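You operate a simulated robot arm through the tools that you are given. There is no shell and no other tool.

You are at the controls of a simulated two-armed robot. One attempt, no reset.

TASK
Sort all three steel bolts into the bench's gauge by size; one lies in the green bin.
Fine: each goes in the hole of its size; slide the white lid shut again. Where these are worked on the way, their far stop is far enough and under half their travel is too little: white lid.
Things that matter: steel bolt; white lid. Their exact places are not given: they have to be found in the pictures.

Only the result counts: the job must be done as asked and must still hold three seconds after the hand-in. Knocking over, shifting, dropping, spilling or breaking anything else fails it. Lids that push on must go on centred and level and be pressed home; caps that screw on are set level and turned clockwise until they are tight.

THE ROBOT
Two 7-joint arms with fingered hands on one trunk, on a base that drives. Base frame: it is fixed to the floor where the robot stands at the start and does not move with it; the origin is under the middle of the robot, x ahead of it, y to its left, z up. Units: m, degrees, N and s.
The left shoulder is at the start at [0.021, 0.214, 1.369], the right one opposite. With the tool pointing down near the work surface each hand reaches from about 0.12 to 0.58 m from the robot's upright axis, wherever it stands, measured 20 degrees to its own side. Places, roughly: white lid [0.5, -0.1, 1]. Payload 3.3 kg a hand.
Tool frame (each hand has its own): the origin (TCP) lies between the finger pads and is the grasp point; the fingertips stand 0.026 m ahead of it; z points along the fingers, y is the line along which they close. Largest opening 0.132 m; the body of the gripper starts 0.073 m behind the TCP. The gripper is a hand of 2 fingers: y runs from the thumb to the fingers, the wrist lies at [0, 0, -0.224] in the tool frame, and closing takes about 1.5 s.
Orientation is that of the tool frame in the base frame, as a unit quaternion [x, y, z, w]. With the fingers straight down and closing along the base's y, the tool's x points along the base's -x, its y along +y and its z along -z.

THE INTERFACE
- The arms move only by the tool apply_moves. It takes "left_targets", "right_targets" or both (then of equal length, played together; a hand with none holds still); each is a list of rows, each a list of 6 numbers: the shift along the base's x, y, z in m, then the turn, a rotation vector about the base's x, y, z in degrees. In form: [[x, y, z, wx, wy, wz], ...]. A call has 1 to 20 rows; each row is the pose to reach, as a shift and turn from the pose commanded when the call began. "left_gripper" and "right_gripper" are, for a hand that has rows, the finger opening in m, from 0 to 0.132, set as the call begins (left out, the last holds). Rows are played at 5 a second. More than 0.05 m and 8.6 degrees between two rows, or a gripper value outside its range, and nothing of the call is played. Where a pose cannot be reached the arm comes as near as it can. A force on the tool above 90 N (or 10 N above the force at the start of the call, whichever is more), or a blocked arm, ends the call early, and 0.2 s more pass. Each finger travels about 0.153 m/s and halts on what it meets, pressing with about 31 N; the grip force reading is that of the motor and also rises with nothing between the fingers. The clock runs only during rows and for 0.2 s after the last one: add rows that repeat a pose to give the fingers time. The reply holds the time, the measured pose of the TCP, the force on the tool along the base axes, the opening and the grip force, in the units named above and with some noise, with the torque about the TCP (base axes, N m) and any sound that the robot's microphone picked up.
- Cameras (640 x 400 px; columns grow to the right, rows downward): "scene" is now at [0.0916, -0.004, 1.5297]; the picture's right is [-0.07, -1.00, 0.00], its down [-0.71, 0.05, -0.71] and it looks along [0.71, -0.05, -0.71] (base axes); focal length 268 px, centre (320, 200). "left" rides on the left gripper at [-0.066, -0.003, -0.099] in its tool frame; the picture's right is [0.04, -1.00, 0.00], its down [0.83, 0.03, -0.55] and it looks along [0.55, 0.02, 0.83] (tool axes); focal length 261 px, centre (320, 200). "right" rides on the right gripper at [0.065, -0.003, -0.099] in its tool frame; the picture's right is [0.04, 1.00, 0.00], its down [-0.83, 0.03, -0.55] and it looks along [-0.55, 0.02, 0.83] (tool axes); focal length 261 px, centre (320, 200).
- snapshot(camera): a new picture of that camera. It takes no simulated time.
- move_column(by): slides the trunk up (or, below 0, down) by that many m; the arms and the scene camera ride with it, the base frame stays. It gives what a move gives, with no picture.
- base_move(legs): drives the robot by 1 to 6 legs, each [ahead, left, turn to the left] in m, m and degrees, along the robot's own axes; the way and the turn of a leg run together, so that a leg with both is an arc; at most 1.5 m and 180 degrees a leg. The arms and the cameras ride along, it lands a little off, and it stops where it bumps. It gives what a move gives.
- set_fingers(finger1, thumb_bend, hand): sets how far each is bent, from 0 (flat) to 1 (curled in); at 0.3 the hand is open as for a grip, at 0.7 the pads meet at the TCP. One left out holds its place. A second passes; each finger stops where it meets its share of the squeeze, and holds until it gets a number again. A gripper value or a shape takes the hand back. It gives what a move gives, with no picture; readings hold the bend of each and the force on the fingers (four entries, about 0 where the hand has none), thumb and palm.
- grasp_type(shape, hand): the hand has 2 fingers and takes this shape, open, in about a second: jaw (thumb against the fingers, like two jaws); tri (thumb and two fingers); tip (a fingertip pinch); poke (one finger out to press); point (the index stretched); flat (the hand flat); cup (the hand cupped); fist (a fist). The gripper value then closes the fingers along that shape, each until it touches; the sizes above hold for jaw. It gives what a move gives, with no picture.
- pan_tilt(pan, tilt): turns the head with the scene camera to pan (to the left, within 86 degrees either way) and tilt (down, from -29 to 69), counted from straight ahead of the robot. It gives what a move gives.
- pixel_to_xyz(camera, pixels): for up to 12 pixels [column, row] of the newest picture of that camera ("zoom" is the newest enlarged one), the place [x, y, z] in the base frame of the surface seen there, good to about 0.003 m. It takes no simulated time.
- inspect(camera, box): a new picture of the part [left, top, right, bottom] of that camera's present view, enlarged. It takes no simulated time.
- job_done(): hands the job in; it is judged then, once.

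Open the grippers and draw the arms clear of the work before you hand the job in, unless the task says otherwise.

The tools are called as a command line: name --argument value ..., lists and objects as JSON in quotes. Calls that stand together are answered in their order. apply_moves: Moves the arms, as the interface text tells. Its arguments: {"type":"object","properties":{"left_targets":{"type":"array"},"left_gripper":{"type":"number"},"right_targets":{"type":"array"},"right_gripper":{"type":"number"}},"required":[]} The other tools are called the same way: move_column (by) slides the trunk up or down; grasp_type (shape, hand) gives the hand a shape; set_fingers (finger1, thumb_bend, hand) moves the fingers one by one; base_move (legs) drives the base; pan_tilt (pan, tilt) turns the head that bears the scene camera; snapshot (camera) takes a picture; pixel_to_xyz (camera, pixels) gives the place of the surface under pixels of a picture; inspect (camera, box) takes an enlarged picture of a part of a camera's view; job_done () hands the job in.

At the start:

```text
clock: 0.0
left_ee_pos: [0.4444, 0.1563, 1.2152]
left_orientation: [0.0, 1.0, -0.001, -0.001]
left_contact_force: [-0.4, 0.1, 0.7]
left_torque: [0.02, -0.01, -0.01]
left_grip_width: 0.1317
left_grasp_force: 0.1
left_shape: jaw
left_bend: [0.3, 0.3]
left_finger forces: [0.0, 0.0, 0.1, 0.0, 0.0, 0.0]
right_ee_pos: [0.4446, -0.1552, 1.1586]
right_orientation: [0.0, 1.0, -0.001, 0.001]
right_contact_force: [-0.5, -0.2, 1.3]
right_torque: [0.0, -0.04, -0.01]
right_grip_width: 0.1319
right_grasp_force: 0.0
right_shape: jaw
right_bend: [0.3, 0.3]
right_finger forces: [0.0, 0.1, 0.0, 0.0, 0.0, 0.0]
trunk travel left (down, up): [-0.65, 0.111]
robot x, y, heading: [-0.0031, -0.0031, -0.0]
head pan, tilt: [-4.0, 45.0]
```

scene: 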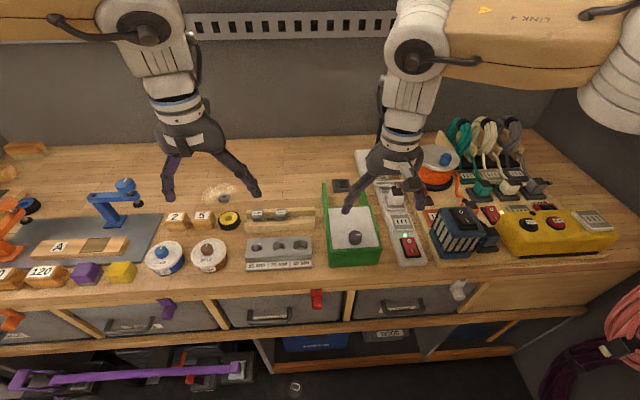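
right: 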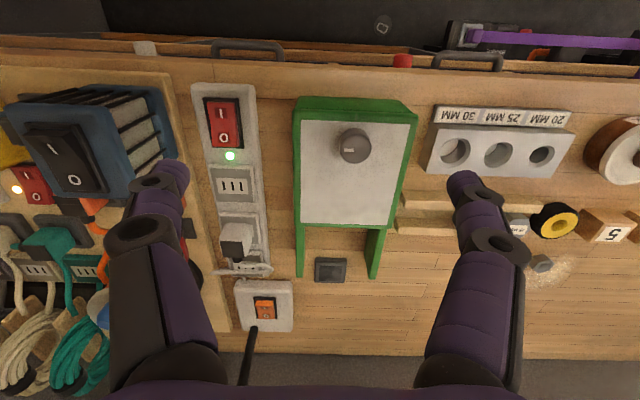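
left: 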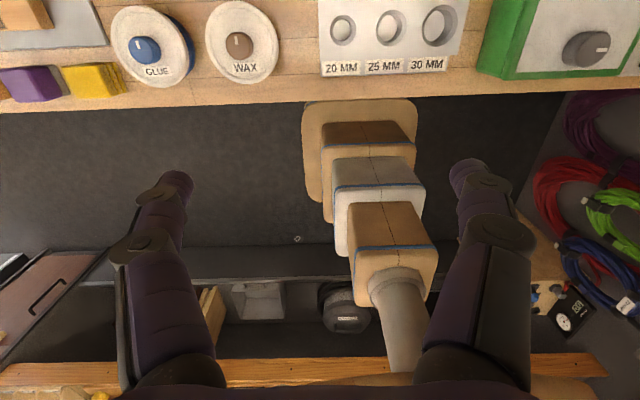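

The scene shows the gauge (about 279,250), the green bin with white lid (353,232) and a steel piece near (265,215). I take enlarged views to find the bolts.

inspect --camera "scene" --box '[220, 170, 400, 280]'

inspect --camera "right" --box '[280, 80, 640, 300]'

inspect --camera "scene" --box '[100, 160, 320, 300]'

```text
3.56 times, centred on (310, 225) of scene
```

zoom: 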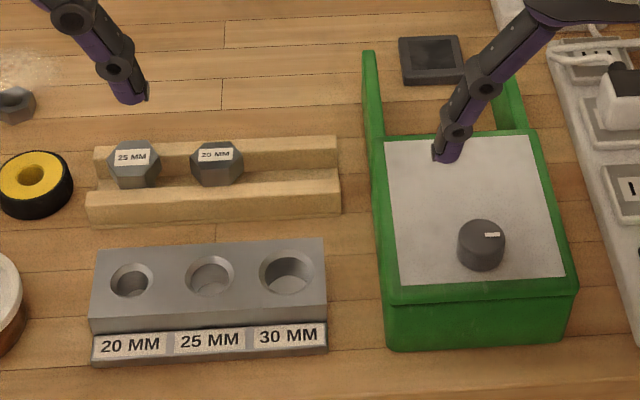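

```text
1.78 times, centred on (460, 190) of right
```

zoom: 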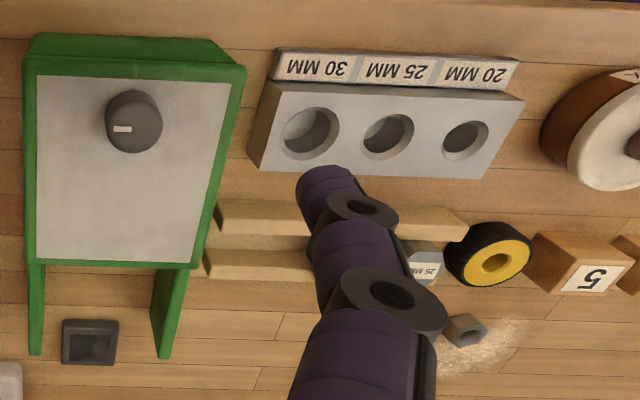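

```text
2.86 times, centred on (210, 230) of scene
```

zoom: 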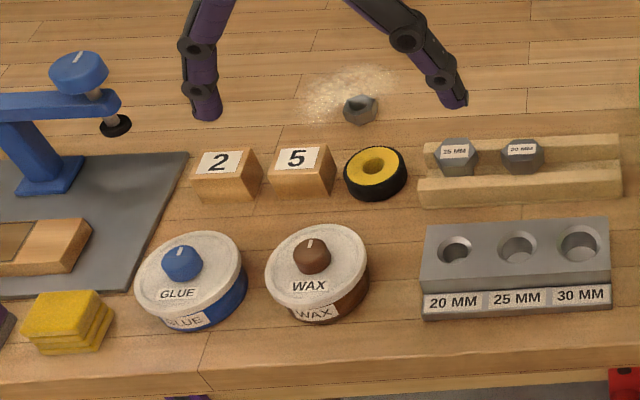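

Two bolts sit in the wooden rack with head labels near scene (257,216) and (281,215). I zoom further to read them and to see how they lie.

inspect --camera "scene" --box '[240, 200, 320, 250]'

inspect --camera "scene" --box '[240, 230, 320, 280]'

inspect --camera "scene" --box '[310, 170, 400, 280]'

```text
8.00 times, centred on (280, 225) of scene
```

zoom: 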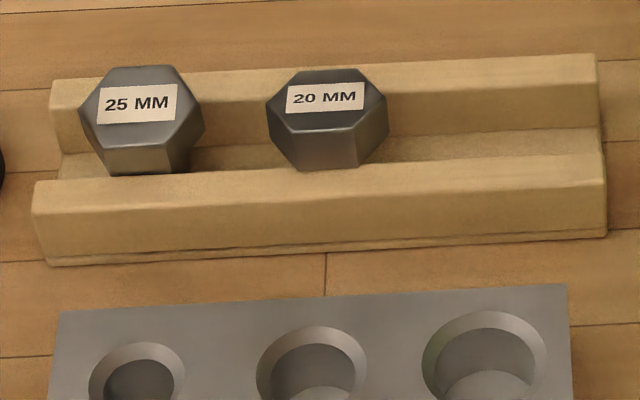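

```text
8.00 times, centred on (280, 255) of scene
```

zoom: 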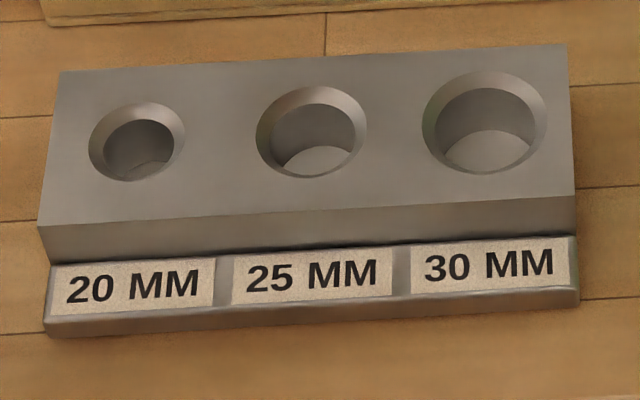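

```text
3.64 times, centred on (355, 225) of scene
```

zoom: 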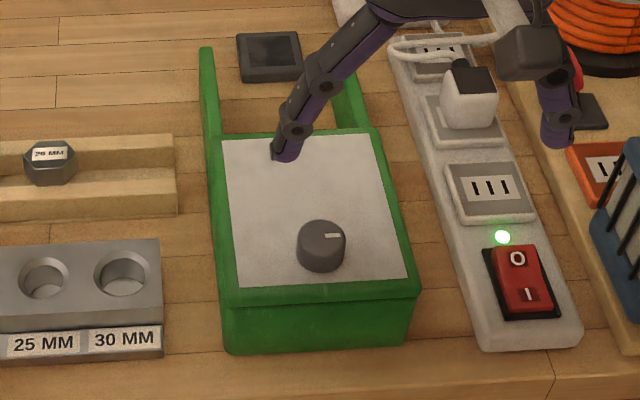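

Both rack bolts read 25 MM and 20 MM, standing head up. I get the 3D places of the bolt heads, holes, bin and lid knob.

snapshot --camera "scene"

pixel_to_xyz --camera "scene" --pixels '[[257, 213], [281, 212], [300, 217], [300, 226], [290, 221], [310, 280], [356, 232], [355, 240], [340, 220], [324, 185], [376, 255], [335, 265]]'

pixel_to_xyz --camera "scene" --pixels '[[247, 240], [311, 235], [312, 255], [245, 258], [265, 250], [290, 248], [257, 248], [279, 247], [301, 244], [280, 230], [268, 250], [300, 210]]'

```text
taken
```

scene: 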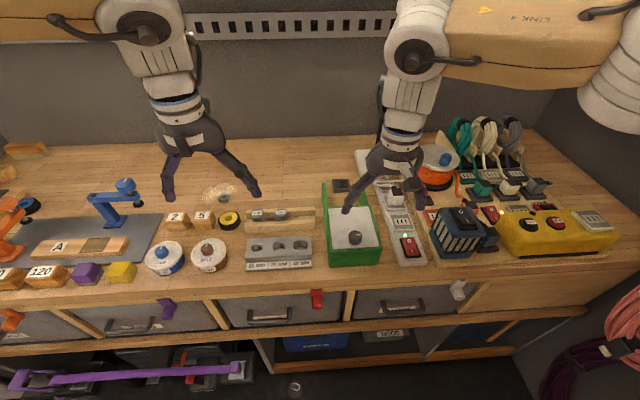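

```text
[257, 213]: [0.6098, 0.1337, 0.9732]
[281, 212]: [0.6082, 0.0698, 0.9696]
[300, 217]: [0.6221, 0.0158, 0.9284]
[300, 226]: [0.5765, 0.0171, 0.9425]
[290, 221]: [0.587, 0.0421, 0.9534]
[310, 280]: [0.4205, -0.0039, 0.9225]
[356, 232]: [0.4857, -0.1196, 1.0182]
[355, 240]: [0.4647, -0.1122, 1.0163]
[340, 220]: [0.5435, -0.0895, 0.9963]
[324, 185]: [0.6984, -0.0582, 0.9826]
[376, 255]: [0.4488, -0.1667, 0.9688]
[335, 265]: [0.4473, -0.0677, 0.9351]
```

```text
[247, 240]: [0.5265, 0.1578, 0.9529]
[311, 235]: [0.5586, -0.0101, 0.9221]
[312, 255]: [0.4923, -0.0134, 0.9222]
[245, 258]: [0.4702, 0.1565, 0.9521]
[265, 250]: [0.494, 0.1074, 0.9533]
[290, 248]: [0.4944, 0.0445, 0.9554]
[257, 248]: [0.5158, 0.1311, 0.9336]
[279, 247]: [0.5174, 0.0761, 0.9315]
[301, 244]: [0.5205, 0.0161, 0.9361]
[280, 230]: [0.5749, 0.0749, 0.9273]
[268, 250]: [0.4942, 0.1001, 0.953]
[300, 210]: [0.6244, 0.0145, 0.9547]
```

Table top is at z≈0.922, gauge top and rack top ≈0.953, bolt heads ≈0.972 at (0.61, 0.134) and (0.61, 0.070), beyond comfortable reach. I tilt the head down to see how much room the base has before the bench.

pan_tilt --pan 0 --tilt 69

snapshot --camera "scene"

```text
clock: 0.9
left_ee_pos: [0.4438, 0.1568, 1.2162]
left_orientation: [0.0, 1.0, 0.0, -0.001]
left_contact_force: [0.2, -0.2, 0.9]
left_torque: [-0.02, 0.02, 0.04]
left_grip_width: 0.1319
left_grasp_force: 0.0
left_shape: jaw
left_bend: [0.3, 0.3]
left_finger forces: [0.1, 0.0, 0.0, 0.1, 0.0, 0.1]
right_ee_pos: [0.4442, -0.1557, 1.1582]
right_orientation: [0.0, 1.0, 0.0, 0.001]
right_contact_force: [0.6, 0.1, -0.3]
right_torque: [-0.01, 0.0, 0.01]
right_grip_width: 0.132
right_grasp_force: 0.1
right_shape: jaw
right_bend: [0.3, 0.3]
right_finger forces: [0.1, 0.0, 0.0, 0.0, 0.0, 0.0]
trunk travel left (down, up): [-0.65, 0.111]
robot x, y, heading: [0.003, -0.0013, -0.2]
head pan, tilt: [0.0, 68.8]
```

```text
taken
```

scene: 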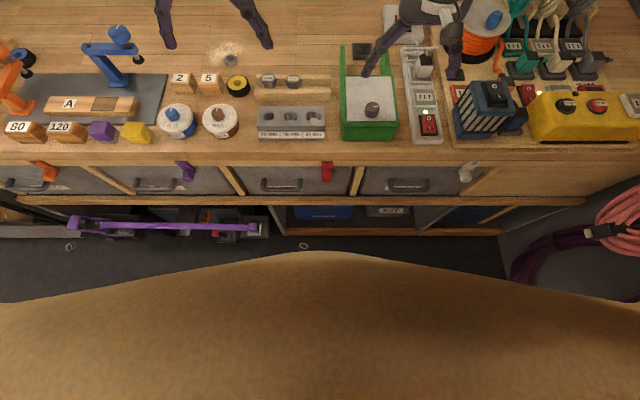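

I measure where the robot's body front (about 320,258) and the bench's lower parts are.

pixel_to_xyz --camera "scene" --pixels '[[320, 262], [320, 300], [320, 350], [320, 380], [320, 240], [300, 232], [285, 189], [300, 200], [328, 172], [185, 171], [280, 160], [160, 227]]'

pixel_to_xyz --camera "scene" --pixels '[[250, 228], [120, 227], [270, 250], [200, 280], [450, 245], [210, 240], [400, 232], [466, 178], [240, 245], [100, 290], [560, 290], [320, 250]]'

```text
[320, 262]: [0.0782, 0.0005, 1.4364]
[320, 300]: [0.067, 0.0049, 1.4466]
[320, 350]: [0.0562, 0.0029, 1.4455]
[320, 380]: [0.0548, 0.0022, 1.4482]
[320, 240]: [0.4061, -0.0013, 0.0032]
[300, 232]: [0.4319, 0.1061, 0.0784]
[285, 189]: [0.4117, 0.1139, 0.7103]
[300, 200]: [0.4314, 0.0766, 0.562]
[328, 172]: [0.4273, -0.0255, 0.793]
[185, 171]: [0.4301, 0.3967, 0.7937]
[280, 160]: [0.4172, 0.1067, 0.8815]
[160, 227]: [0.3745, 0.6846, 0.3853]
```

```text
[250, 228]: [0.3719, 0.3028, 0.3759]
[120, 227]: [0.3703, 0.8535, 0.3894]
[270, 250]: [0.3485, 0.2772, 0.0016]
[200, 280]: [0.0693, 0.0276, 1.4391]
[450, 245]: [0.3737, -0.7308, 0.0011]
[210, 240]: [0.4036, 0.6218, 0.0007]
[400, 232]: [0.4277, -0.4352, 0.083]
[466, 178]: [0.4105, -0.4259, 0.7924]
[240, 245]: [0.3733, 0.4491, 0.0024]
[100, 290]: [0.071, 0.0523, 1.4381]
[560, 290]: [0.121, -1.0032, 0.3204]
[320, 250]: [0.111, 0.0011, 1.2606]
```

The left hand camera sees the robot's own column and base plate (about 360,150). I take it again and measure the base's front.

snapshot --camera "left"

pixel_to_xyz --camera "left" --pixels '[[310, 110], [360, 105], [410, 110], [310, 190], [360, 128], [360, 170], [360, 215], [300, 237], [270, 120], [320, 98], [240, 98], [390, 300]]'

```text
taken
```

left: 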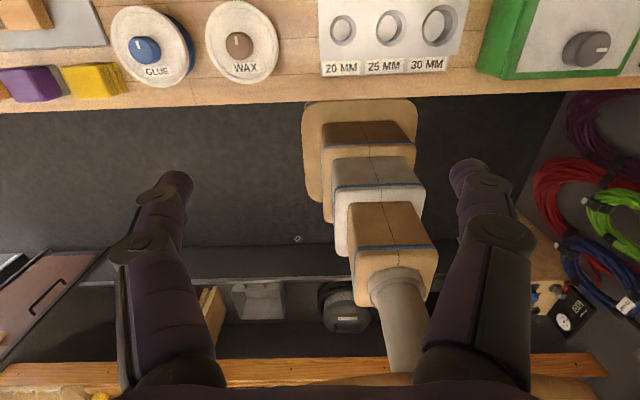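

```text
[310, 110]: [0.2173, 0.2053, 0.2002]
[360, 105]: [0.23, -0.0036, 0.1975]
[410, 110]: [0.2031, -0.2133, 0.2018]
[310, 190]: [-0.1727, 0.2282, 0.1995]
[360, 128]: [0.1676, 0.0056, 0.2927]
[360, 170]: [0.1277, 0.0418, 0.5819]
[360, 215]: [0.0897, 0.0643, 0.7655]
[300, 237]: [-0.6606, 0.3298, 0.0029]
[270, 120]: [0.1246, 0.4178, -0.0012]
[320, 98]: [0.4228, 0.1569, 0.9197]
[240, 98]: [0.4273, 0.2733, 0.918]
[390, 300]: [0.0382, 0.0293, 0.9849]
```

Base front is at about x≈0.25 and the bench starts near 0.41, so about 0.11 m ahead is safe. I check the height of things in front of the right hand (spool, power strip) first.

pixel_to_xyz --camera "scene" --pixels '[[490, 18], [480, 45], [424, 62], [424, 95], [430, 120], [485, 92], [360, 50], [395, 20], [344, 60], [384, 55], [372, 106], [367, 90]]'

```text
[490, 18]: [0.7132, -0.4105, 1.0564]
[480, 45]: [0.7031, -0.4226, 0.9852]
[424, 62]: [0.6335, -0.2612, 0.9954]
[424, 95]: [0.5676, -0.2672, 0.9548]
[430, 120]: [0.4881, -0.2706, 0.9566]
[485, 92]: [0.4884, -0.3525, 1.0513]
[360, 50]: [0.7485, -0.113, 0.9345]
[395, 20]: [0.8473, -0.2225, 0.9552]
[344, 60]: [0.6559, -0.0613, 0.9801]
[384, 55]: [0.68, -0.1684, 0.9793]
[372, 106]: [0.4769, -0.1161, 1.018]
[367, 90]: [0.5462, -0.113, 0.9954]
```

All nearby things are below z≈1.06, well under the fingertips. I drive 0.11 m ahead.

base_move --legs '[[0.11, 0, 0]]'

pan_tilt --pan 0 --tilt 60

snapshot --camera "scene"

snapshot --camera "right"

snapshot --camera "left"

```text
clock: 2.1
left_ee_pos: [0.5544, 0.1576, 1.2145]
left_orientation: [0.0, 1.0, -0.001, -0.001]
left_contact_force: [1.6, 0.6, 0.1]
left_torque: [0.03, -0.03, -0.02]
left_grip_width: 0.1318
left_grasp_force: 0.1
left_shape: jaw
left_bend: [0.3, 0.3]
left_finger forces: [0.0, 0.2, 0.0, 0.0, 0.1, 0.0]
right_ee_pos: [0.5559, -0.1551, 1.1589]
right_orientation: [0.0, 1.0, 0.0, 0.0]
right_contact_force: [0.1, 0.6, -0.2]
right_torque: [-0.03, 0.05, 0.02]
right_grip_width: 0.1321
right_grasp_force: 0.1
right_shape: jaw
right_bend: [0.3, 0.3]
right_finger forces: [0.0, 0.0, 0.0, 0.0, 0.0, 0.0]
trunk travel left (down, up): [-0.65, 0.111]
robot x, y, heading: [0.1059, 0.0012, -0.4]
head pan, tilt: [0.0, 68.8]
```

```text
clock: 2.8
left_ee_pos: [0.5531, 0.1564, 1.2173]
left_orientation: [0.0, 1.0, 0.0, 0.0]
left_contact_force: [-0.4, 0.2, -0.1]
left_torque: [0.0, 0.01, -0.02]
left_grip_width: 0.1319
left_grasp_force: 0.0
left_shape: jaw
left_bend: [0.3, 0.3]
left_finger forces: [0.1, 0.1, 0.1, 0.1, 0.0, 0.1]
right_ee_pos: [0.556, -0.1554, 1.1587]
right_orientation: [0.0, 1.0, -0.001, -0.001]
right_contact_force: [1.5, -0.1, -0.8]
right_torque: [-0.04, 0.01, 0.01]
right_grip_width: 0.1318
right_grasp_force: 0.1
right_shape: jaw
right_bend: [0.3, 0.3]
right_finger forces: [0.0, 0.1, 0.0, 0.0, 0.0, 0.1]
trunk travel left (down, up): [-0.65, 0.111]
robot x, y, heading: [0.1124, -0.002, -0.3]
head pan, tilt: [0.0, 60.0]
```

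```text
taken
```

scene: 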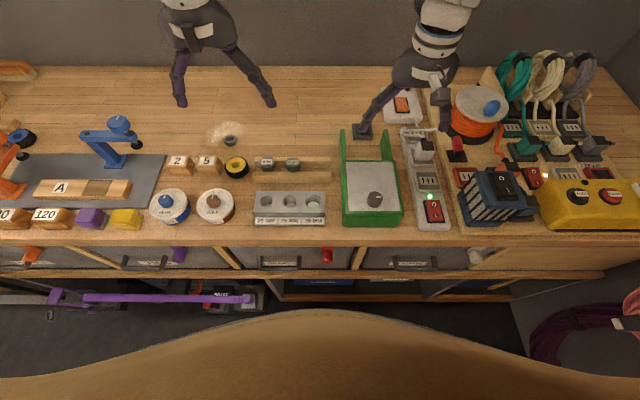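

```text
taken
```

right: 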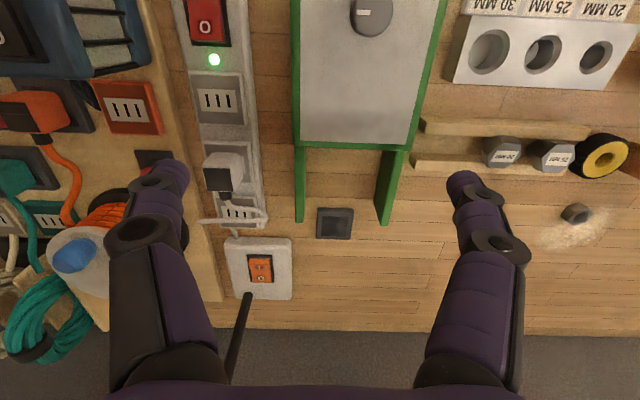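

```text
taken
```

left: 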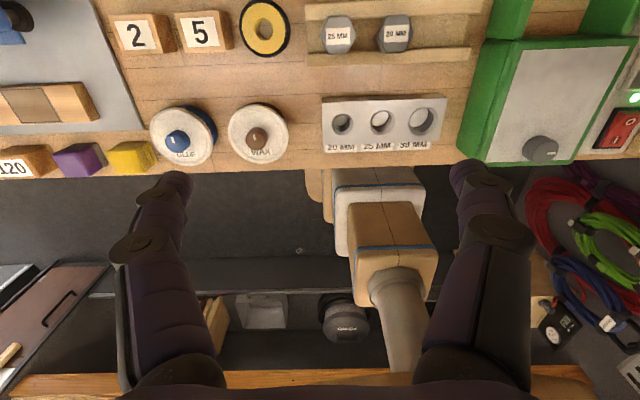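

The base is now at x≈0.11. I zoom on the rack, gauge and bin from this closer view.

inspect --camera "scene" --box '[240, 145, 340, 235]'

pixel_to_xyz --camera "zoom" --pixels '[[130, 100], [320, 110], [320, 130], [480, 100], [480, 180], [480, 145], [110, 360], [550, 360], [100, 430], [550, 430], [320, 360], [220, 380]]'

inspect --camera "scene" --box '[330, 120, 420, 235]'

```text
4.44 times, centred on (290, 190) of scene
```

zoom: 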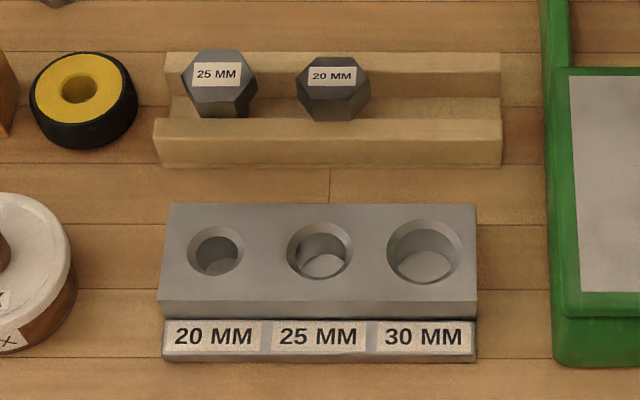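

```text
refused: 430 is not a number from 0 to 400
```

```text
3.48 times, centred on (375, 178) of scene
```

zoom: 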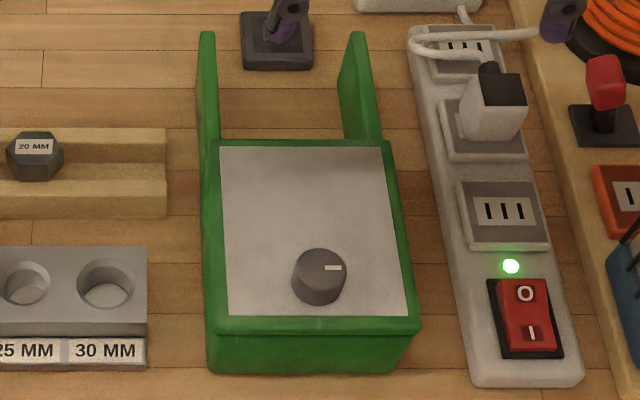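

The 20 MM head looks more tilted than the 25 MM one. I look with the left and right hand cameras at the same heads, and measure the bin in the zoom.

pixel_to_xyz --camera "zoom" --pixels '[[224, 152], [380, 152], [230, 312], [404, 312], [207, 38], [355, 38], [206, 100], [362, 105], [322, 262], [318, 325], [300, 200], [212, 250]]'

inspect --camera "left" --box '[290, 0, 480, 160]'

inspect --camera "right" --box '[400, 90, 640, 240]'

```text
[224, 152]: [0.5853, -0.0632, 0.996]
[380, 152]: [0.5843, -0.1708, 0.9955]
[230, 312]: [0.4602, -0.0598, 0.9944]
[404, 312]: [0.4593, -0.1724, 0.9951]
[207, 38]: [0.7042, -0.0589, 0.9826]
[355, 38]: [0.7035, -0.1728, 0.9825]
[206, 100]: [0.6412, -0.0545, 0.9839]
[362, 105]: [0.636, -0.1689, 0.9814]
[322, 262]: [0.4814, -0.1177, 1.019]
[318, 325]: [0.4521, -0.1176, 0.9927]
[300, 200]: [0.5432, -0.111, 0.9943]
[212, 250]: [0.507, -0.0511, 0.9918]
```

```text
2.50 times, centred on (385, 80) of left
```

zoom: 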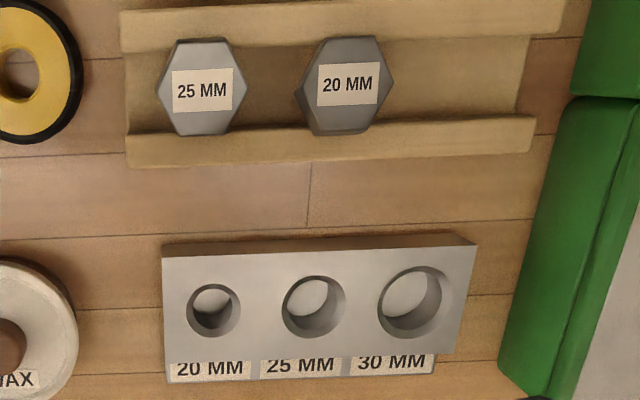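

```text
2.67 times, centred on (520, 165) of right
```

zoom: 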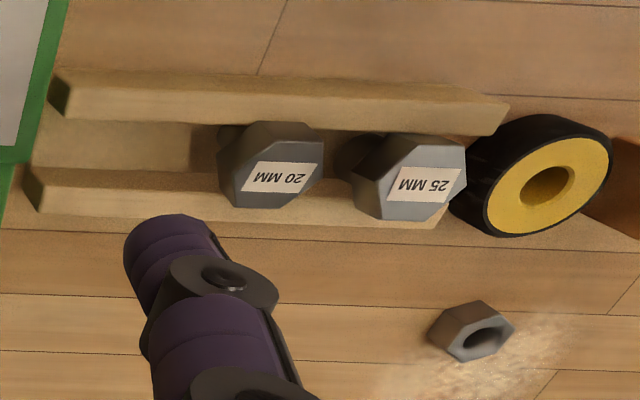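

The bolts stand head up in the slot; flats of the hex face ±x, so I'll grip closing along x. I turn the left hand +90° about z while moving over the rack at about (0.61, 0.10, 1.13).

apply_moves --left_targets '[[0.005, -0.005, -0.008, 0, 0, 8.2], [0.01, -0.01, -0.016, 0, 0, 16.4], [0.015, -0.015, -0.024, 0, 0, 24.6], [0.02, -0.02, -0.032, 0, 0, 32.8], [0.025, -0.025, -0.04, 0, 0, 41], [0.03, -0.03, -0.048, 0, 0, 49.2], [0.035, -0.035, -0.056, 0, 0, 57.4], [0.04, -0.04, -0.064, 0, 0, 65.6], [0.045, -0.045, -0.072, 0, 0, 73.8], [0.05, -0.05, -0.08, 0, 0, 82], [0.055, -0.055, -0.085, 0, 0, 90], [0.055, -0.055, -0.085, 0, 0, 90]]'

snapshot --camera "left"

snapshot --camera "scene"

```text
clock: 5.4
left_ee_pos: [0.6082, 0.1002, 1.1326]
left_orientation: [0.708, -0.707, 0.001, 0.001]
left_contact_force: [0.0, 0.5, 0.4]
left_torque: [0.01, -0.03, -0.02]
left_grip_width: 0.1322
left_grasp_force: 0.1
left_shape: jaw
left_bend: [0.3, 0.3]
left_finger forces: [0.1, 0.0, 0.0, 0.1, 0.0, 0.1]
right_ee_pos: [0.555, -0.1549, 1.1591]
right_orientation: [0.001, 1.0, 0.001, 0.0]
right_contact_force: [1.1, 0.5, -0.9]
right_torque: [-0.01, -0.04, -0.03]
right_grip_width: 0.1319
right_grasp_force: 0.1
right_shape: jaw
right_bend: [0.3, 0.3]
right_finger forces: [0.0, 0.1, 0.1, 0.0, 0.1, 0.1]
trunk travel left (down, up): [-0.65, 0.111]
robot x, y, heading: [0.1109, -0.0025, -0.2]
head pan, tilt: [0.0, 60.0]
```

```text
taken
```

left: 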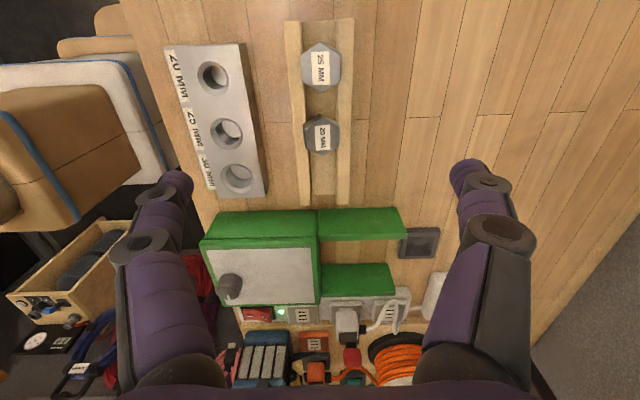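

```text
taken
```

scene: 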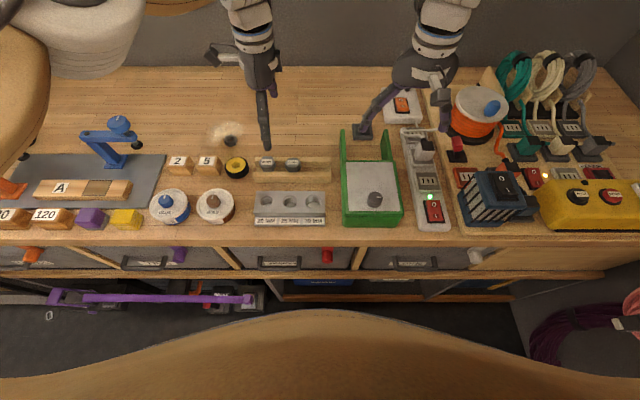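

The left camera now looks down onto the rack, with heads at (321,67) and (322,134). I enlarge and measure.

inspect --camera "left" --box '[260, 10, 380, 210]'

inspect --camera "left" --box '[270, 20, 370, 170]'

pixel_to_xyz --camera "left" --pixels '[[321, 67], [322, 130], [293, 100], [343, 100], [320, 98], [320, 175], [292, 175], [343, 175], [322, 118], [315, 62], [328, 62], [332, 150]]'

pixel_to_xyz --camera "left" --pixels '[[192, 75], [240, 75], [200, 101], [212, 150], [225, 109], [238, 156], [250, 108], [214, 52], [228, 157], [238, 195], [255, 170], [190, 50]]'

```text
2.00 times, centred on (320, 110) of left
```

zoom: 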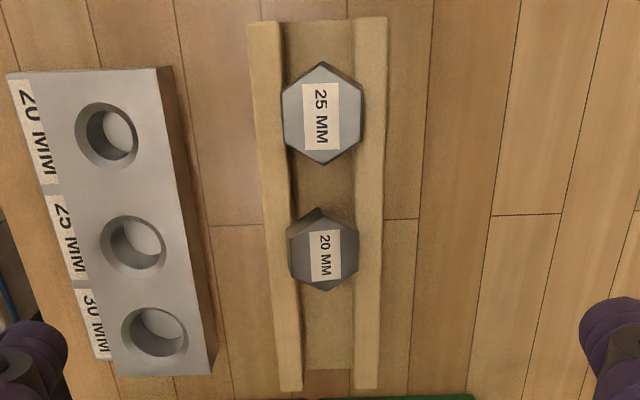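

```text
2.67 times, centred on (320, 95) of left
```

zoom: 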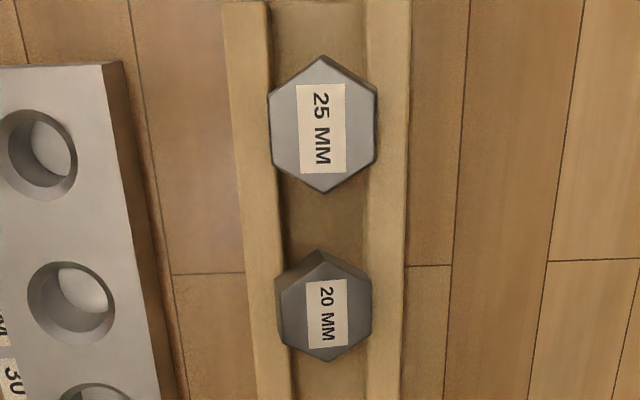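

```text
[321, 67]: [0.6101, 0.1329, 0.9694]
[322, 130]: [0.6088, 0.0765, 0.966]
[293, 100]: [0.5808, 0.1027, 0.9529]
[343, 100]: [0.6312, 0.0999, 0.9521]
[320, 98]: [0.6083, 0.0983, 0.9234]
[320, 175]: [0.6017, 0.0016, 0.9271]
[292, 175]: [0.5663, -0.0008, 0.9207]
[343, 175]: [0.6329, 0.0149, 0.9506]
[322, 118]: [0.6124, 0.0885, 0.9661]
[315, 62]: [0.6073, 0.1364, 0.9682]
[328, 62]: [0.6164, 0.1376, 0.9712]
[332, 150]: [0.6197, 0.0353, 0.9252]
```

```text
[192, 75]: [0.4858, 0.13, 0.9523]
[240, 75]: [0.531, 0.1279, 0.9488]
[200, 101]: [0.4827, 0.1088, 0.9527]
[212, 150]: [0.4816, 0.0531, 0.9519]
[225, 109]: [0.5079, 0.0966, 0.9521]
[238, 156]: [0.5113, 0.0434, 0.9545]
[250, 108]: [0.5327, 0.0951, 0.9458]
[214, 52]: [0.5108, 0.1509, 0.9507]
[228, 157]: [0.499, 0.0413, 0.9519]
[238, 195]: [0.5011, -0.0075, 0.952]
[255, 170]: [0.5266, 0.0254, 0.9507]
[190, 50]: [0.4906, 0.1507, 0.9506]
```

Both heads are about 37 mm across flats, resting on rails at z≈0.953, holes centred near (0.504,0.128), (0.505,0.0745), (0.5055,0.0205). I move the left hand above the 20 MM bolt at about (0.609,0.073) with the fingers at 0.075 and look again.

apply_moves --left_targets '[[0.0, -0.014, -0.035, 0, 0, 0], [0.001, -0.027, -0.07, 0, 0, 0], [0.001, -0.027, -0.07, 0, 0, 0]]' --left_gripper 0.075

snapshot --camera "left"

inspect --camera "left" --box '[220, 20, 420, 250]'

```text
clock: 6.2
left_ee_pos: [0.611, 0.0767, 1.0632]
left_orientation: [0.709, -0.705, 0.002, 0.001]
left_contact_force: [0.6, 0.2, -0.1]
left_torque: [-0.04, 0.01, 0.02]
left_grip_width: 0.0756
left_grasp_force: 0.1
left_shape: jaw
left_bend: [0.72, 0.7]
left_finger forces: [0.1, 0.0, 0.0, 0.0, 0.1, 0.0]
right_ee_pos: [0.5548, -0.1553, 1.1586]
right_orientation: [0.0, 1.0, 0.001, 0.0]
right_contact_force: [-0.8, 0.6, 0.1]
right_torque: [0.01, 0.01, -0.02]
right_grip_width: 0.1319
right_grasp_force: 0.1
right_shape: jaw
right_bend: [0.3, 0.3]
right_finger forces: [0.0, 0.0, 0.0, 0.0, 0.0, 0.0]
trunk travel left (down, up): [-0.65, 0.111]
robot x, y, heading: [0.1059, 0.0016, -0.2]
head pan, tilt: [0.0, 60.0]
```

```text
taken
```

left: 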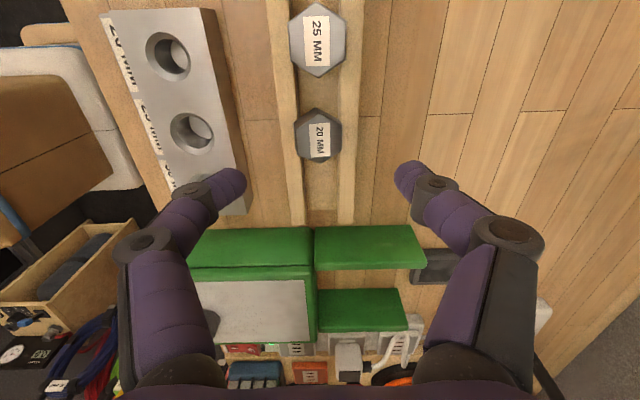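

```text
1.74 times, centred on (320, 135) of left
```

zoom: 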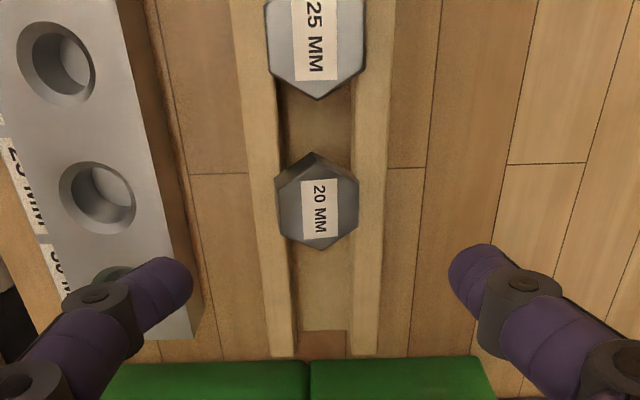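

The 20 MM head centre appears at (319,137), just ahead of the fingertips' midpoint. I hold a moment to get a settled pose reading before descending.

apply_moves --left_targets '[[0, 0, 0, 0, 0, 0], [0, 0, 0, 0, 0, 0]]'

inspect --camera "left" --box '[270, 90, 370, 190]'

```text
clock: 6.8
left_ee_pos: [0.6091, 0.0785, 1.0611]
left_orientation: [0.71, -0.704, -0.001, 0.001]
left_contact_force: [0.0, -0.6, 0.6]
left_torque: [-0.02, 0.0, -0.01]
left_grip_width: 0.0754
left_grasp_force: 0.1
left_shape: jaw
left_bend: [0.72, 0.7]
left_finger forces: [0.0, 0.0, 0.1, 0.0, 0.0, 0.0]
right_ee_pos: [0.5553, -0.1547, 1.1582]
right_orientation: [0.0, 1.0, 0.0, -0.001]
right_contact_force: [0.6, 0.2, -0.4]
right_torque: [-0.01, -0.01, 0.0]
right_grip_width: 0.132
right_grasp_force: 0.1
right_shape: jaw
right_bend: [0.3, 0.3]
right_finger forces: [0.0, 0.0, 0.1, 0.1, 0.0, 0.1]
trunk travel left (down, up): [-0.65, 0.111]
robot x, y, heading: [0.1059, 0.0007, 0.1]
head pan, tilt: [0.0, 60.0]
```

```text
4.00 times, centred on (320, 140) of left
```

zoom: 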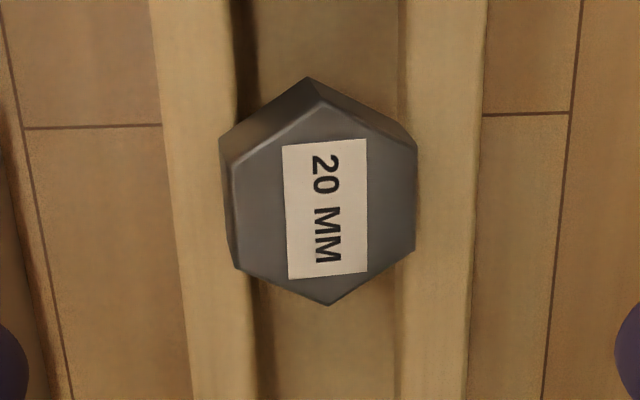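

The head sits nearly square to the fingers, slightly leaning. I shift −4.5 mm in y and descend to about z 0.984, so the fingertips stop just above the rails.

apply_moves --left_targets '[[0, -0.0045, -0.03, 0, 0, 0], [0, -0.0045, -0.055, 0, 0, 0], [0, -0.0045, -0.07, 0, 0, 0], [0, -0.0045, -0.077, 0, 0, 0], [0, -0.0045, -0.077, 0, 0, 0]]'

snapshot --camera "left"

inspect --camera "scene" --box '[240, 120, 340, 190]'

inspect --camera "right" --box '[400, 90, 640, 240]'

```text
clock: 8.2
left_ee_pos: [0.6111, 0.1061, 0.9894]
left_orientation: [0.727, -0.686, 0.001, -0.004]
left_contact_force: [-0.1, -0.1, 0.4]
left_torque: [0.01, -0.01, -0.02]
left_grip_width: 0.0755
left_grasp_force: 0.0
left_shape: jaw
left_bend: [0.72, 0.7]
left_finger forces: [0.0, 0.0, 0.0, 0.0, 0.0, 0.1]
left hand out of reach, approached as far as the arm can: row 1, 2, 3, 4, 5
right_ee_pos: [0.5552, -0.1539, 1.1574]
right_orientation: [0.0, 1.0, 0.0, 0.0]
right_contact_force: [0.3, -0.1, -0.4]
right_torque: [-0.02, 0.03, 0.02]
right_grip_width: 0.1316
right_grasp_force: 0.1
right_shape: jaw
right_bend: [0.3, 0.3]
right_finger forces: [0.1, 0.0, 0.1, 0.0, 0.0, 0.0]
trunk travel left (down, up): [-0.65, 0.111]
robot x, y, heading: [0.111, -0.0016, -0.0]
head pan, tilt: [0.0, 60.0]
stopped in row 5 (left hand): the arm was blocked; the commanded pose is now the measured one
```

```text
taken
```

left: 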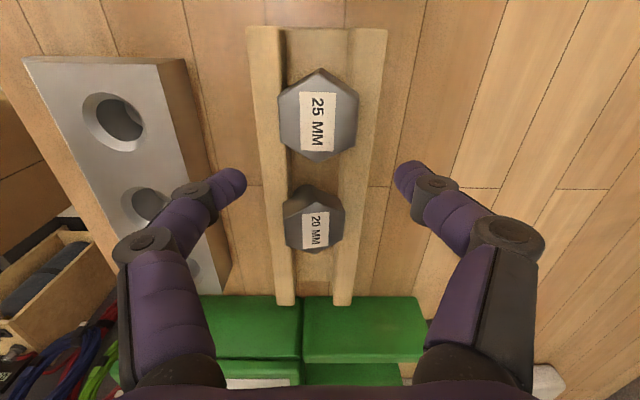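

```text
5.71 times, centred on (290, 155) of scene
```

zoom: 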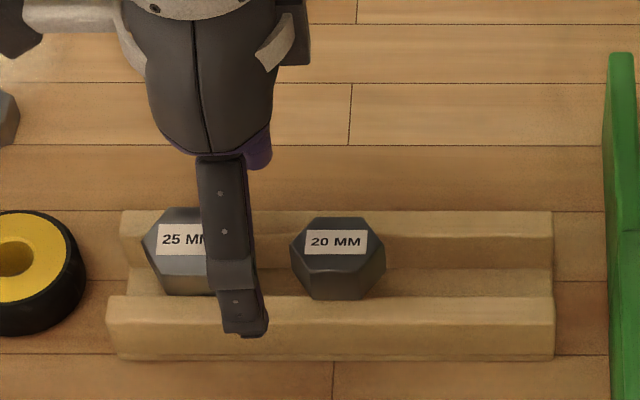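

```text
2.67 times, centred on (520, 165) of right
```

zoom: 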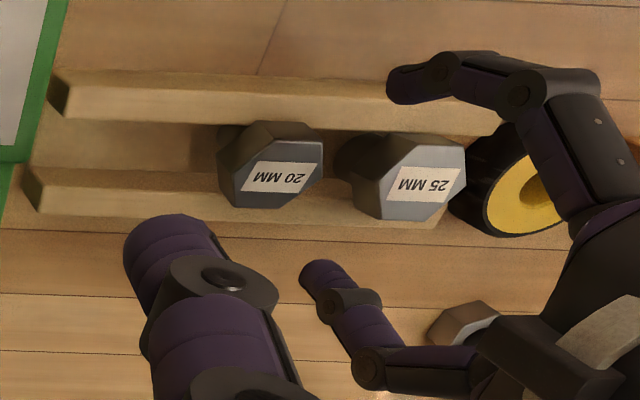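

The left arm ran out of reach there with this yaw (it drifted to y≈0.106), nothing was touched. I lift it back to z≈1.07 and then shift the base to the right so the rack lies more on the left arm's own side.

apply_moves --left_targets '[[0, 0, 0.04, 0, 0, 0], [0, 0, 0.08, 0, 0, 0], [0, 0, 0.08, 0, 0, -3]]'

base_move --legs '[[0.02, -0.1, 0]]'

snapshot --camera "scene"

snapshot --camera "left"

```text
clock: 9.0
left_ee_pos: [0.6082, 0.1, 1.0692]
left_orientation: [-0.706, 0.709, -0.001, 0.004]
left_contact_force: [-0.8, 0.0, 0.5]
left_torque: [0.01, 0.01, -0.01]
left_grip_width: 0.0753
left_grasp_force: 0.1
left_shape: jaw
left_bend: [0.72, 0.7]
left_finger forces: [0.0, 0.0, 0.0, 0.0, 0.0, 0.1]
right_ee_pos: [0.5545, -0.1564, 1.159]
right_orientation: [0.001, 1.0, 0.001, -0.001]
right_contact_force: [0.9, -0.6, 0.3]
right_torque: [-0.04, 0.01, 0.05]
right_grip_width: 0.1319
right_grasp_force: 0.1
right_shape: jaw
right_bend: [0.3, 0.3]
right_finger forces: [0.0, 0.1, 0.0, 0.1, 0.0, 0.1]
trunk travel left (down, up): [-0.65, 0.111]
robot x, y, heading: [0.1098, -0.0003, -0.1]
head pan, tilt: [0.0, 60.0]
```

```text
clock: 10.1
left_ee_pos: [0.6294, -0.0019, 1.0689]
left_orientation: [-0.705, 0.709, -0.002, 0.005]
left_contact_force: [-0.8, -0.4, -0.1]
left_torque: [0.02, 0.01, 0.01]
left_grip_width: 0.0752
left_grasp_force: 0.1
left_shape: jaw
left_bend: [0.72, 0.7]
left_finger forces: [0.0, 0.1, 0.0, 0.0, 0.1, 0.1]
right_ee_pos: [0.5745, -0.2586, 1.1586]
right_orientation: [0.002, 1.0, 0.0, 0.0]
right_contact_force: [-0.2, -0.5, 0.2]
right_torque: [0.0, -0.02, 0.0]
right_grip_width: 0.1318
right_grasp_force: 0.1
right_shape: jaw
right_bend: [0.3, 0.3]
right_finger forces: [0.0, 0.0, 0.0, 0.1, 0.0, 0.0]
trunk travel left (down, up): [-0.65, 0.111]
robot x, y, heading: [0.1308, -0.0918, -0.2]
head pan, tilt: [0.0, 60.0]
```

```text
taken
```

scene: 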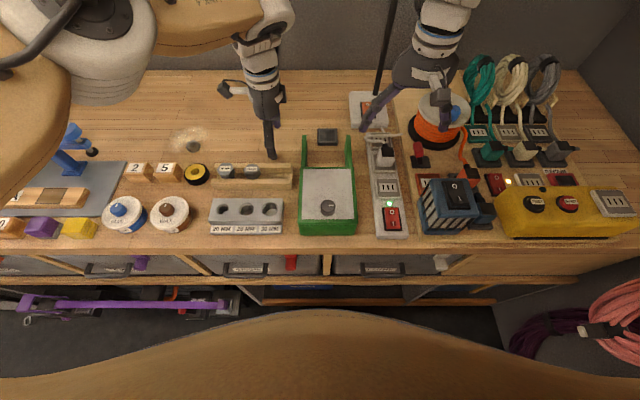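

```text
taken
```

left: 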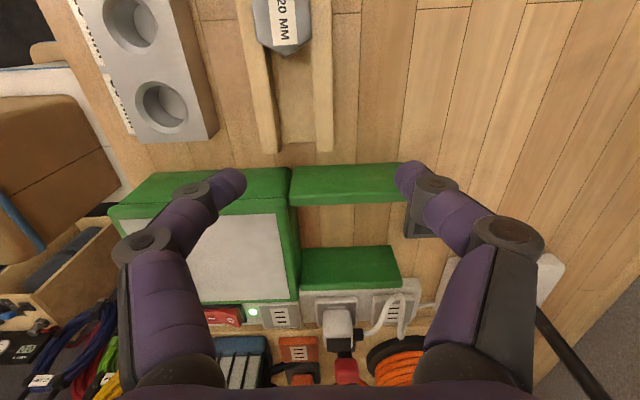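

The base is now at about (0.13,−0.092). I bring the left hand back over the 20 MM bolt at (0.609,0.0725) at z≈1.05.

apply_moves --left_targets '[[-0.007, 0.025, 0, 0, 0, 0], [-0.014, 0.05, -0.01, 0, 0, 0], [-0.0195, 0.0745, -0.02, 0, 0, 0], [-0.0195, 0.0745, -0.02, 0, 0, 0], [-0.0195, 0.0745, -0.02, 0, 0, 0]]'

snapshot --camera "left"

inspect --camera "left" --box '[270, 90, 370, 190]'

```text
clock: 11.3
left_ee_pos: [0.6084, 0.0721, 1.0512]
left_orientation: [-0.705, 0.709, -0.002, 0.003]
left_contact_force: [0.2, 0.3, 0.7]
left_torque: [0.02, 0.03, 0.01]
left_grip_width: 0.0754
left_grasp_force: 0.0
left_shape: jaw
left_bend: [0.72, 0.7]
left_finger forces: [0.0, 0.0, 0.0, 0.0, 0.0, 0.0]
right_ee_pos: [0.5752, -0.2556, 1.1582]
right_orientation: [0.001, 1.0, -0.001, 0.0]
right_contact_force: [0.7, 0.7, -0.2]
right_torque: [-0.03, -0.01, -0.02]
right_grip_width: 0.1317
right_grasp_force: 0.1
right_shape: jaw
right_bend: [0.3, 0.3]
right_finger forces: [0.0, 0.0, 0.0, 0.0, 0.0, 0.0]
trunk travel left (down, up): [-0.65, 0.111]
robot x, y, heading: [0.1271, -0.1004, -0.2]
head pan, tilt: [0.0, 60.0]
```

```text
taken
```

left: 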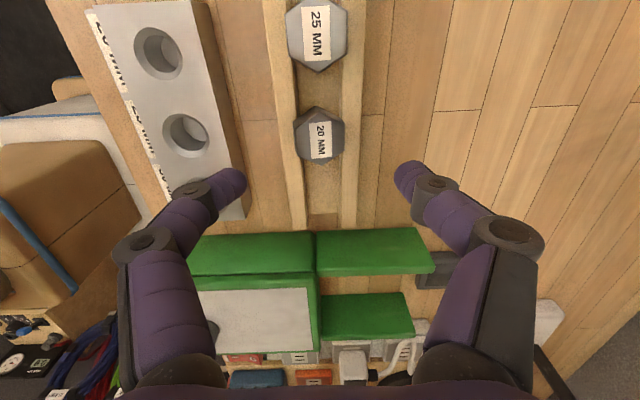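

```text
4.00 times, centred on (320, 140) of left
```

zoom: 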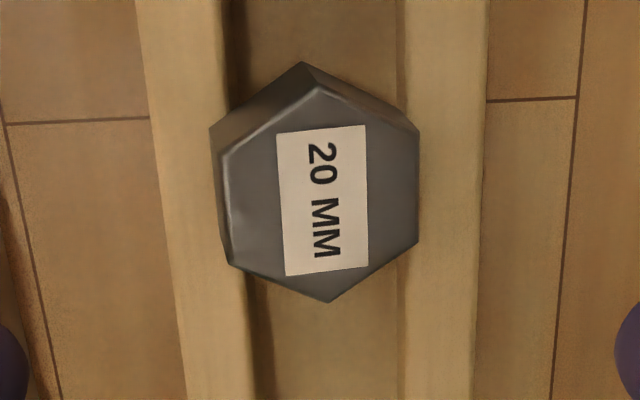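

The head is centred within 1–2 mm. I descend to TCP z≈0.982.

apply_moves --left_targets '[[0, -0.001, -0.02, 0, 0, 0], [0, -0.001, -0.04, 0, 0, 0], [0, -0.001, -0.055, 0, 0, 0], [0, -0.001, -0.064, 0, 0, 0], [0, -0.001, -0.068, 0, 0, 0], [0, -0.001, -0.068, 0, 0, 0]]'

snapshot --camera "left"

inspect --camera "scene" --box '[200, 130, 300, 200]'

inspect --camera "right" --box '[440, 60, 640, 200]'

```text
clock: 12.7
left_ee_pos: [0.6088, 0.0718, 0.9823]
left_orientation: [-0.705, 0.709, -0.002, 0.004]
left_contact_force: [-0.5, -0.1, 0.0]
left_torque: [-0.03, -0.01, 0.03]
left_grip_width: 0.0756
left_grasp_force: 0.1
left_shape: jaw
left_bend: [0.72, 0.7]
left_finger forces: [0.1, 0.0, 0.1, 0.0, 0.0, 0.1]
right_ee_pos: [0.5749, -0.256, 1.1589]
right_orientation: [0.001, 1.0, 0.0, -0.001]
right_contact_force: [1.3, 0.7, -0.5]
right_torque: [0.03, 0.0, 0.0]
right_grip_width: 0.1319
right_grasp_force: 0.2
right_shape: jaw
right_bend: [0.3, 0.3]
right_finger forces: [0.0, 0.0, 0.0, 0.0, 0.0, 0.0]
trunk travel left (down, up): [-0.65, 0.111]
robot x, y, heading: [0.1278, -0.0997, -0.2]
head pan, tilt: [0.0, 60.0]
```

```text
taken
```

left: 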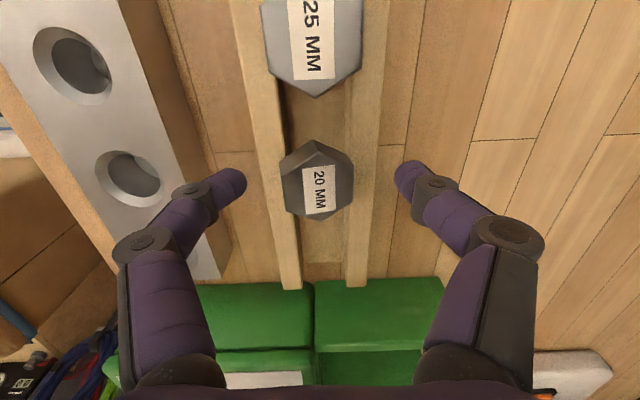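

```text
5.71 times, centred on (250, 165) of scene
```

zoom: 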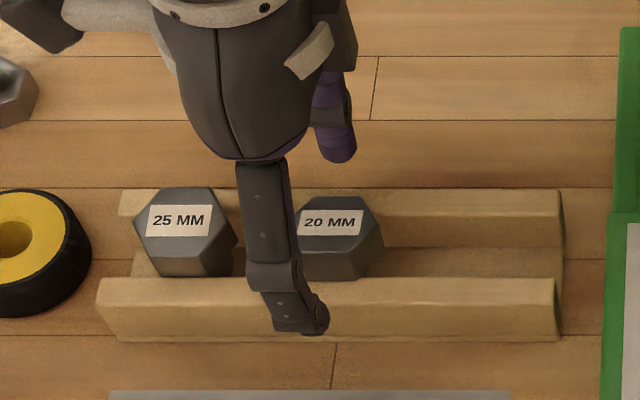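

```text
2.86 times, centred on (540, 130) of right
```

zoom: 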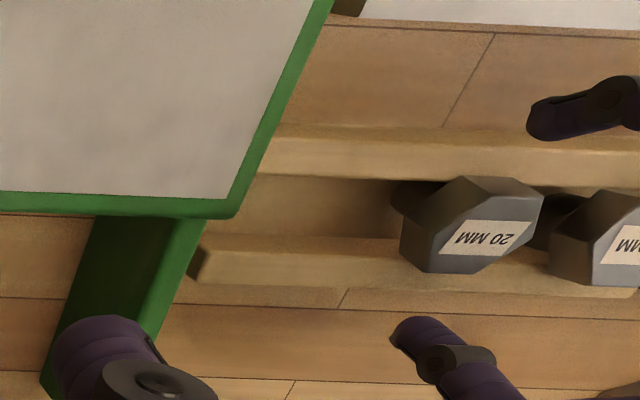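

The hand reached z 0.982 without contact and the head lies between the fingertips. I close the left fingers on the flats.

apply_moves --left_targets '[[0, 0, 0, 0, 0, 0], [0, 0, 0, 0, 0, 0], [0, 0, 0, 0, 0, 0], [0, 0, 0, 0, 0, 0], [0, 0, 0, 0, 0, 0], [0, 0, 0, 0, 0, 0]]' --left_gripper 0.0

snapshot --camera "left"

inspect --camera "scene" --box '[200, 130, 300, 200]'

```text
clock: 14.1
left_ee_pos: [0.6106, 0.0721, 0.9814]
left_orientation: [-0.705, 0.709, -0.002, 0.004]
left_contact_force: [0.3, -0.2, -0.3]
left_torque: [-0.03, 0.03, -0.01]
left_grip_width: 0.0311
left_grasp_force: 31.1
left_shape: jaw
left_bend: [0.73, 0.7]
left_finger forces: [27.6, 0.0, 0.0, 0.0, 28.0, 0.1]
right_ee_pos: [0.5749, -0.2561, 1.1594]
right_orientation: [0.001, 1.0, 0.0, 0.0]
right_contact_force: [-0.8, -0.1, 0.2]
right_torque: [0.0, 0.0, -0.02]
right_grip_width: 0.1317
right_grasp_force: 0.0
right_shape: jaw
right_bend: [0.3, 0.3]
right_finger forces: [0.1, 0.0, 0.0, 0.0, 0.1, 0.0]
trunk travel left (down, up): [-0.65, 0.111]
robot x, y, heading: [0.1257, -0.1005, -0.2]
head pan, tilt: [0.0, 60.0]
```

```text
taken
```

left: 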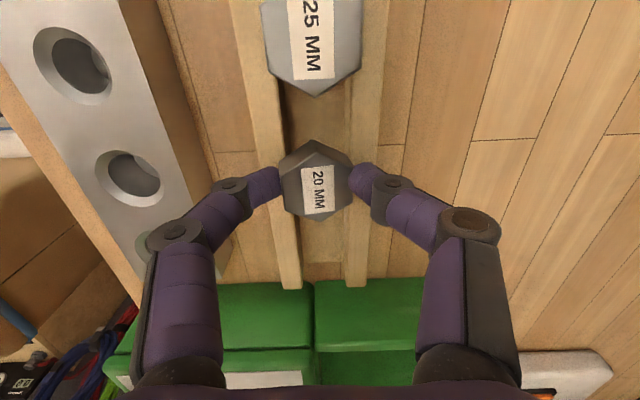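

```text
5.71 times, centred on (250, 165) of scene
```

zoom: 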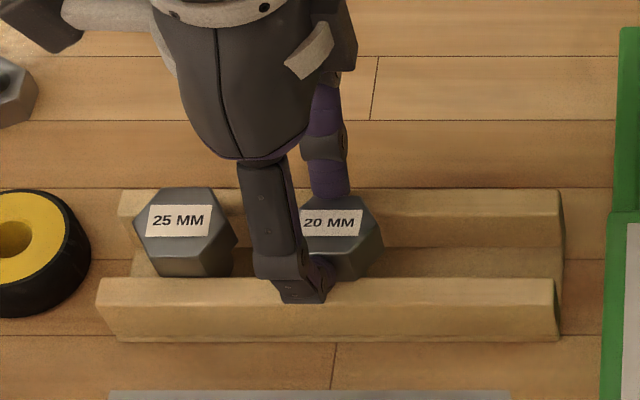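

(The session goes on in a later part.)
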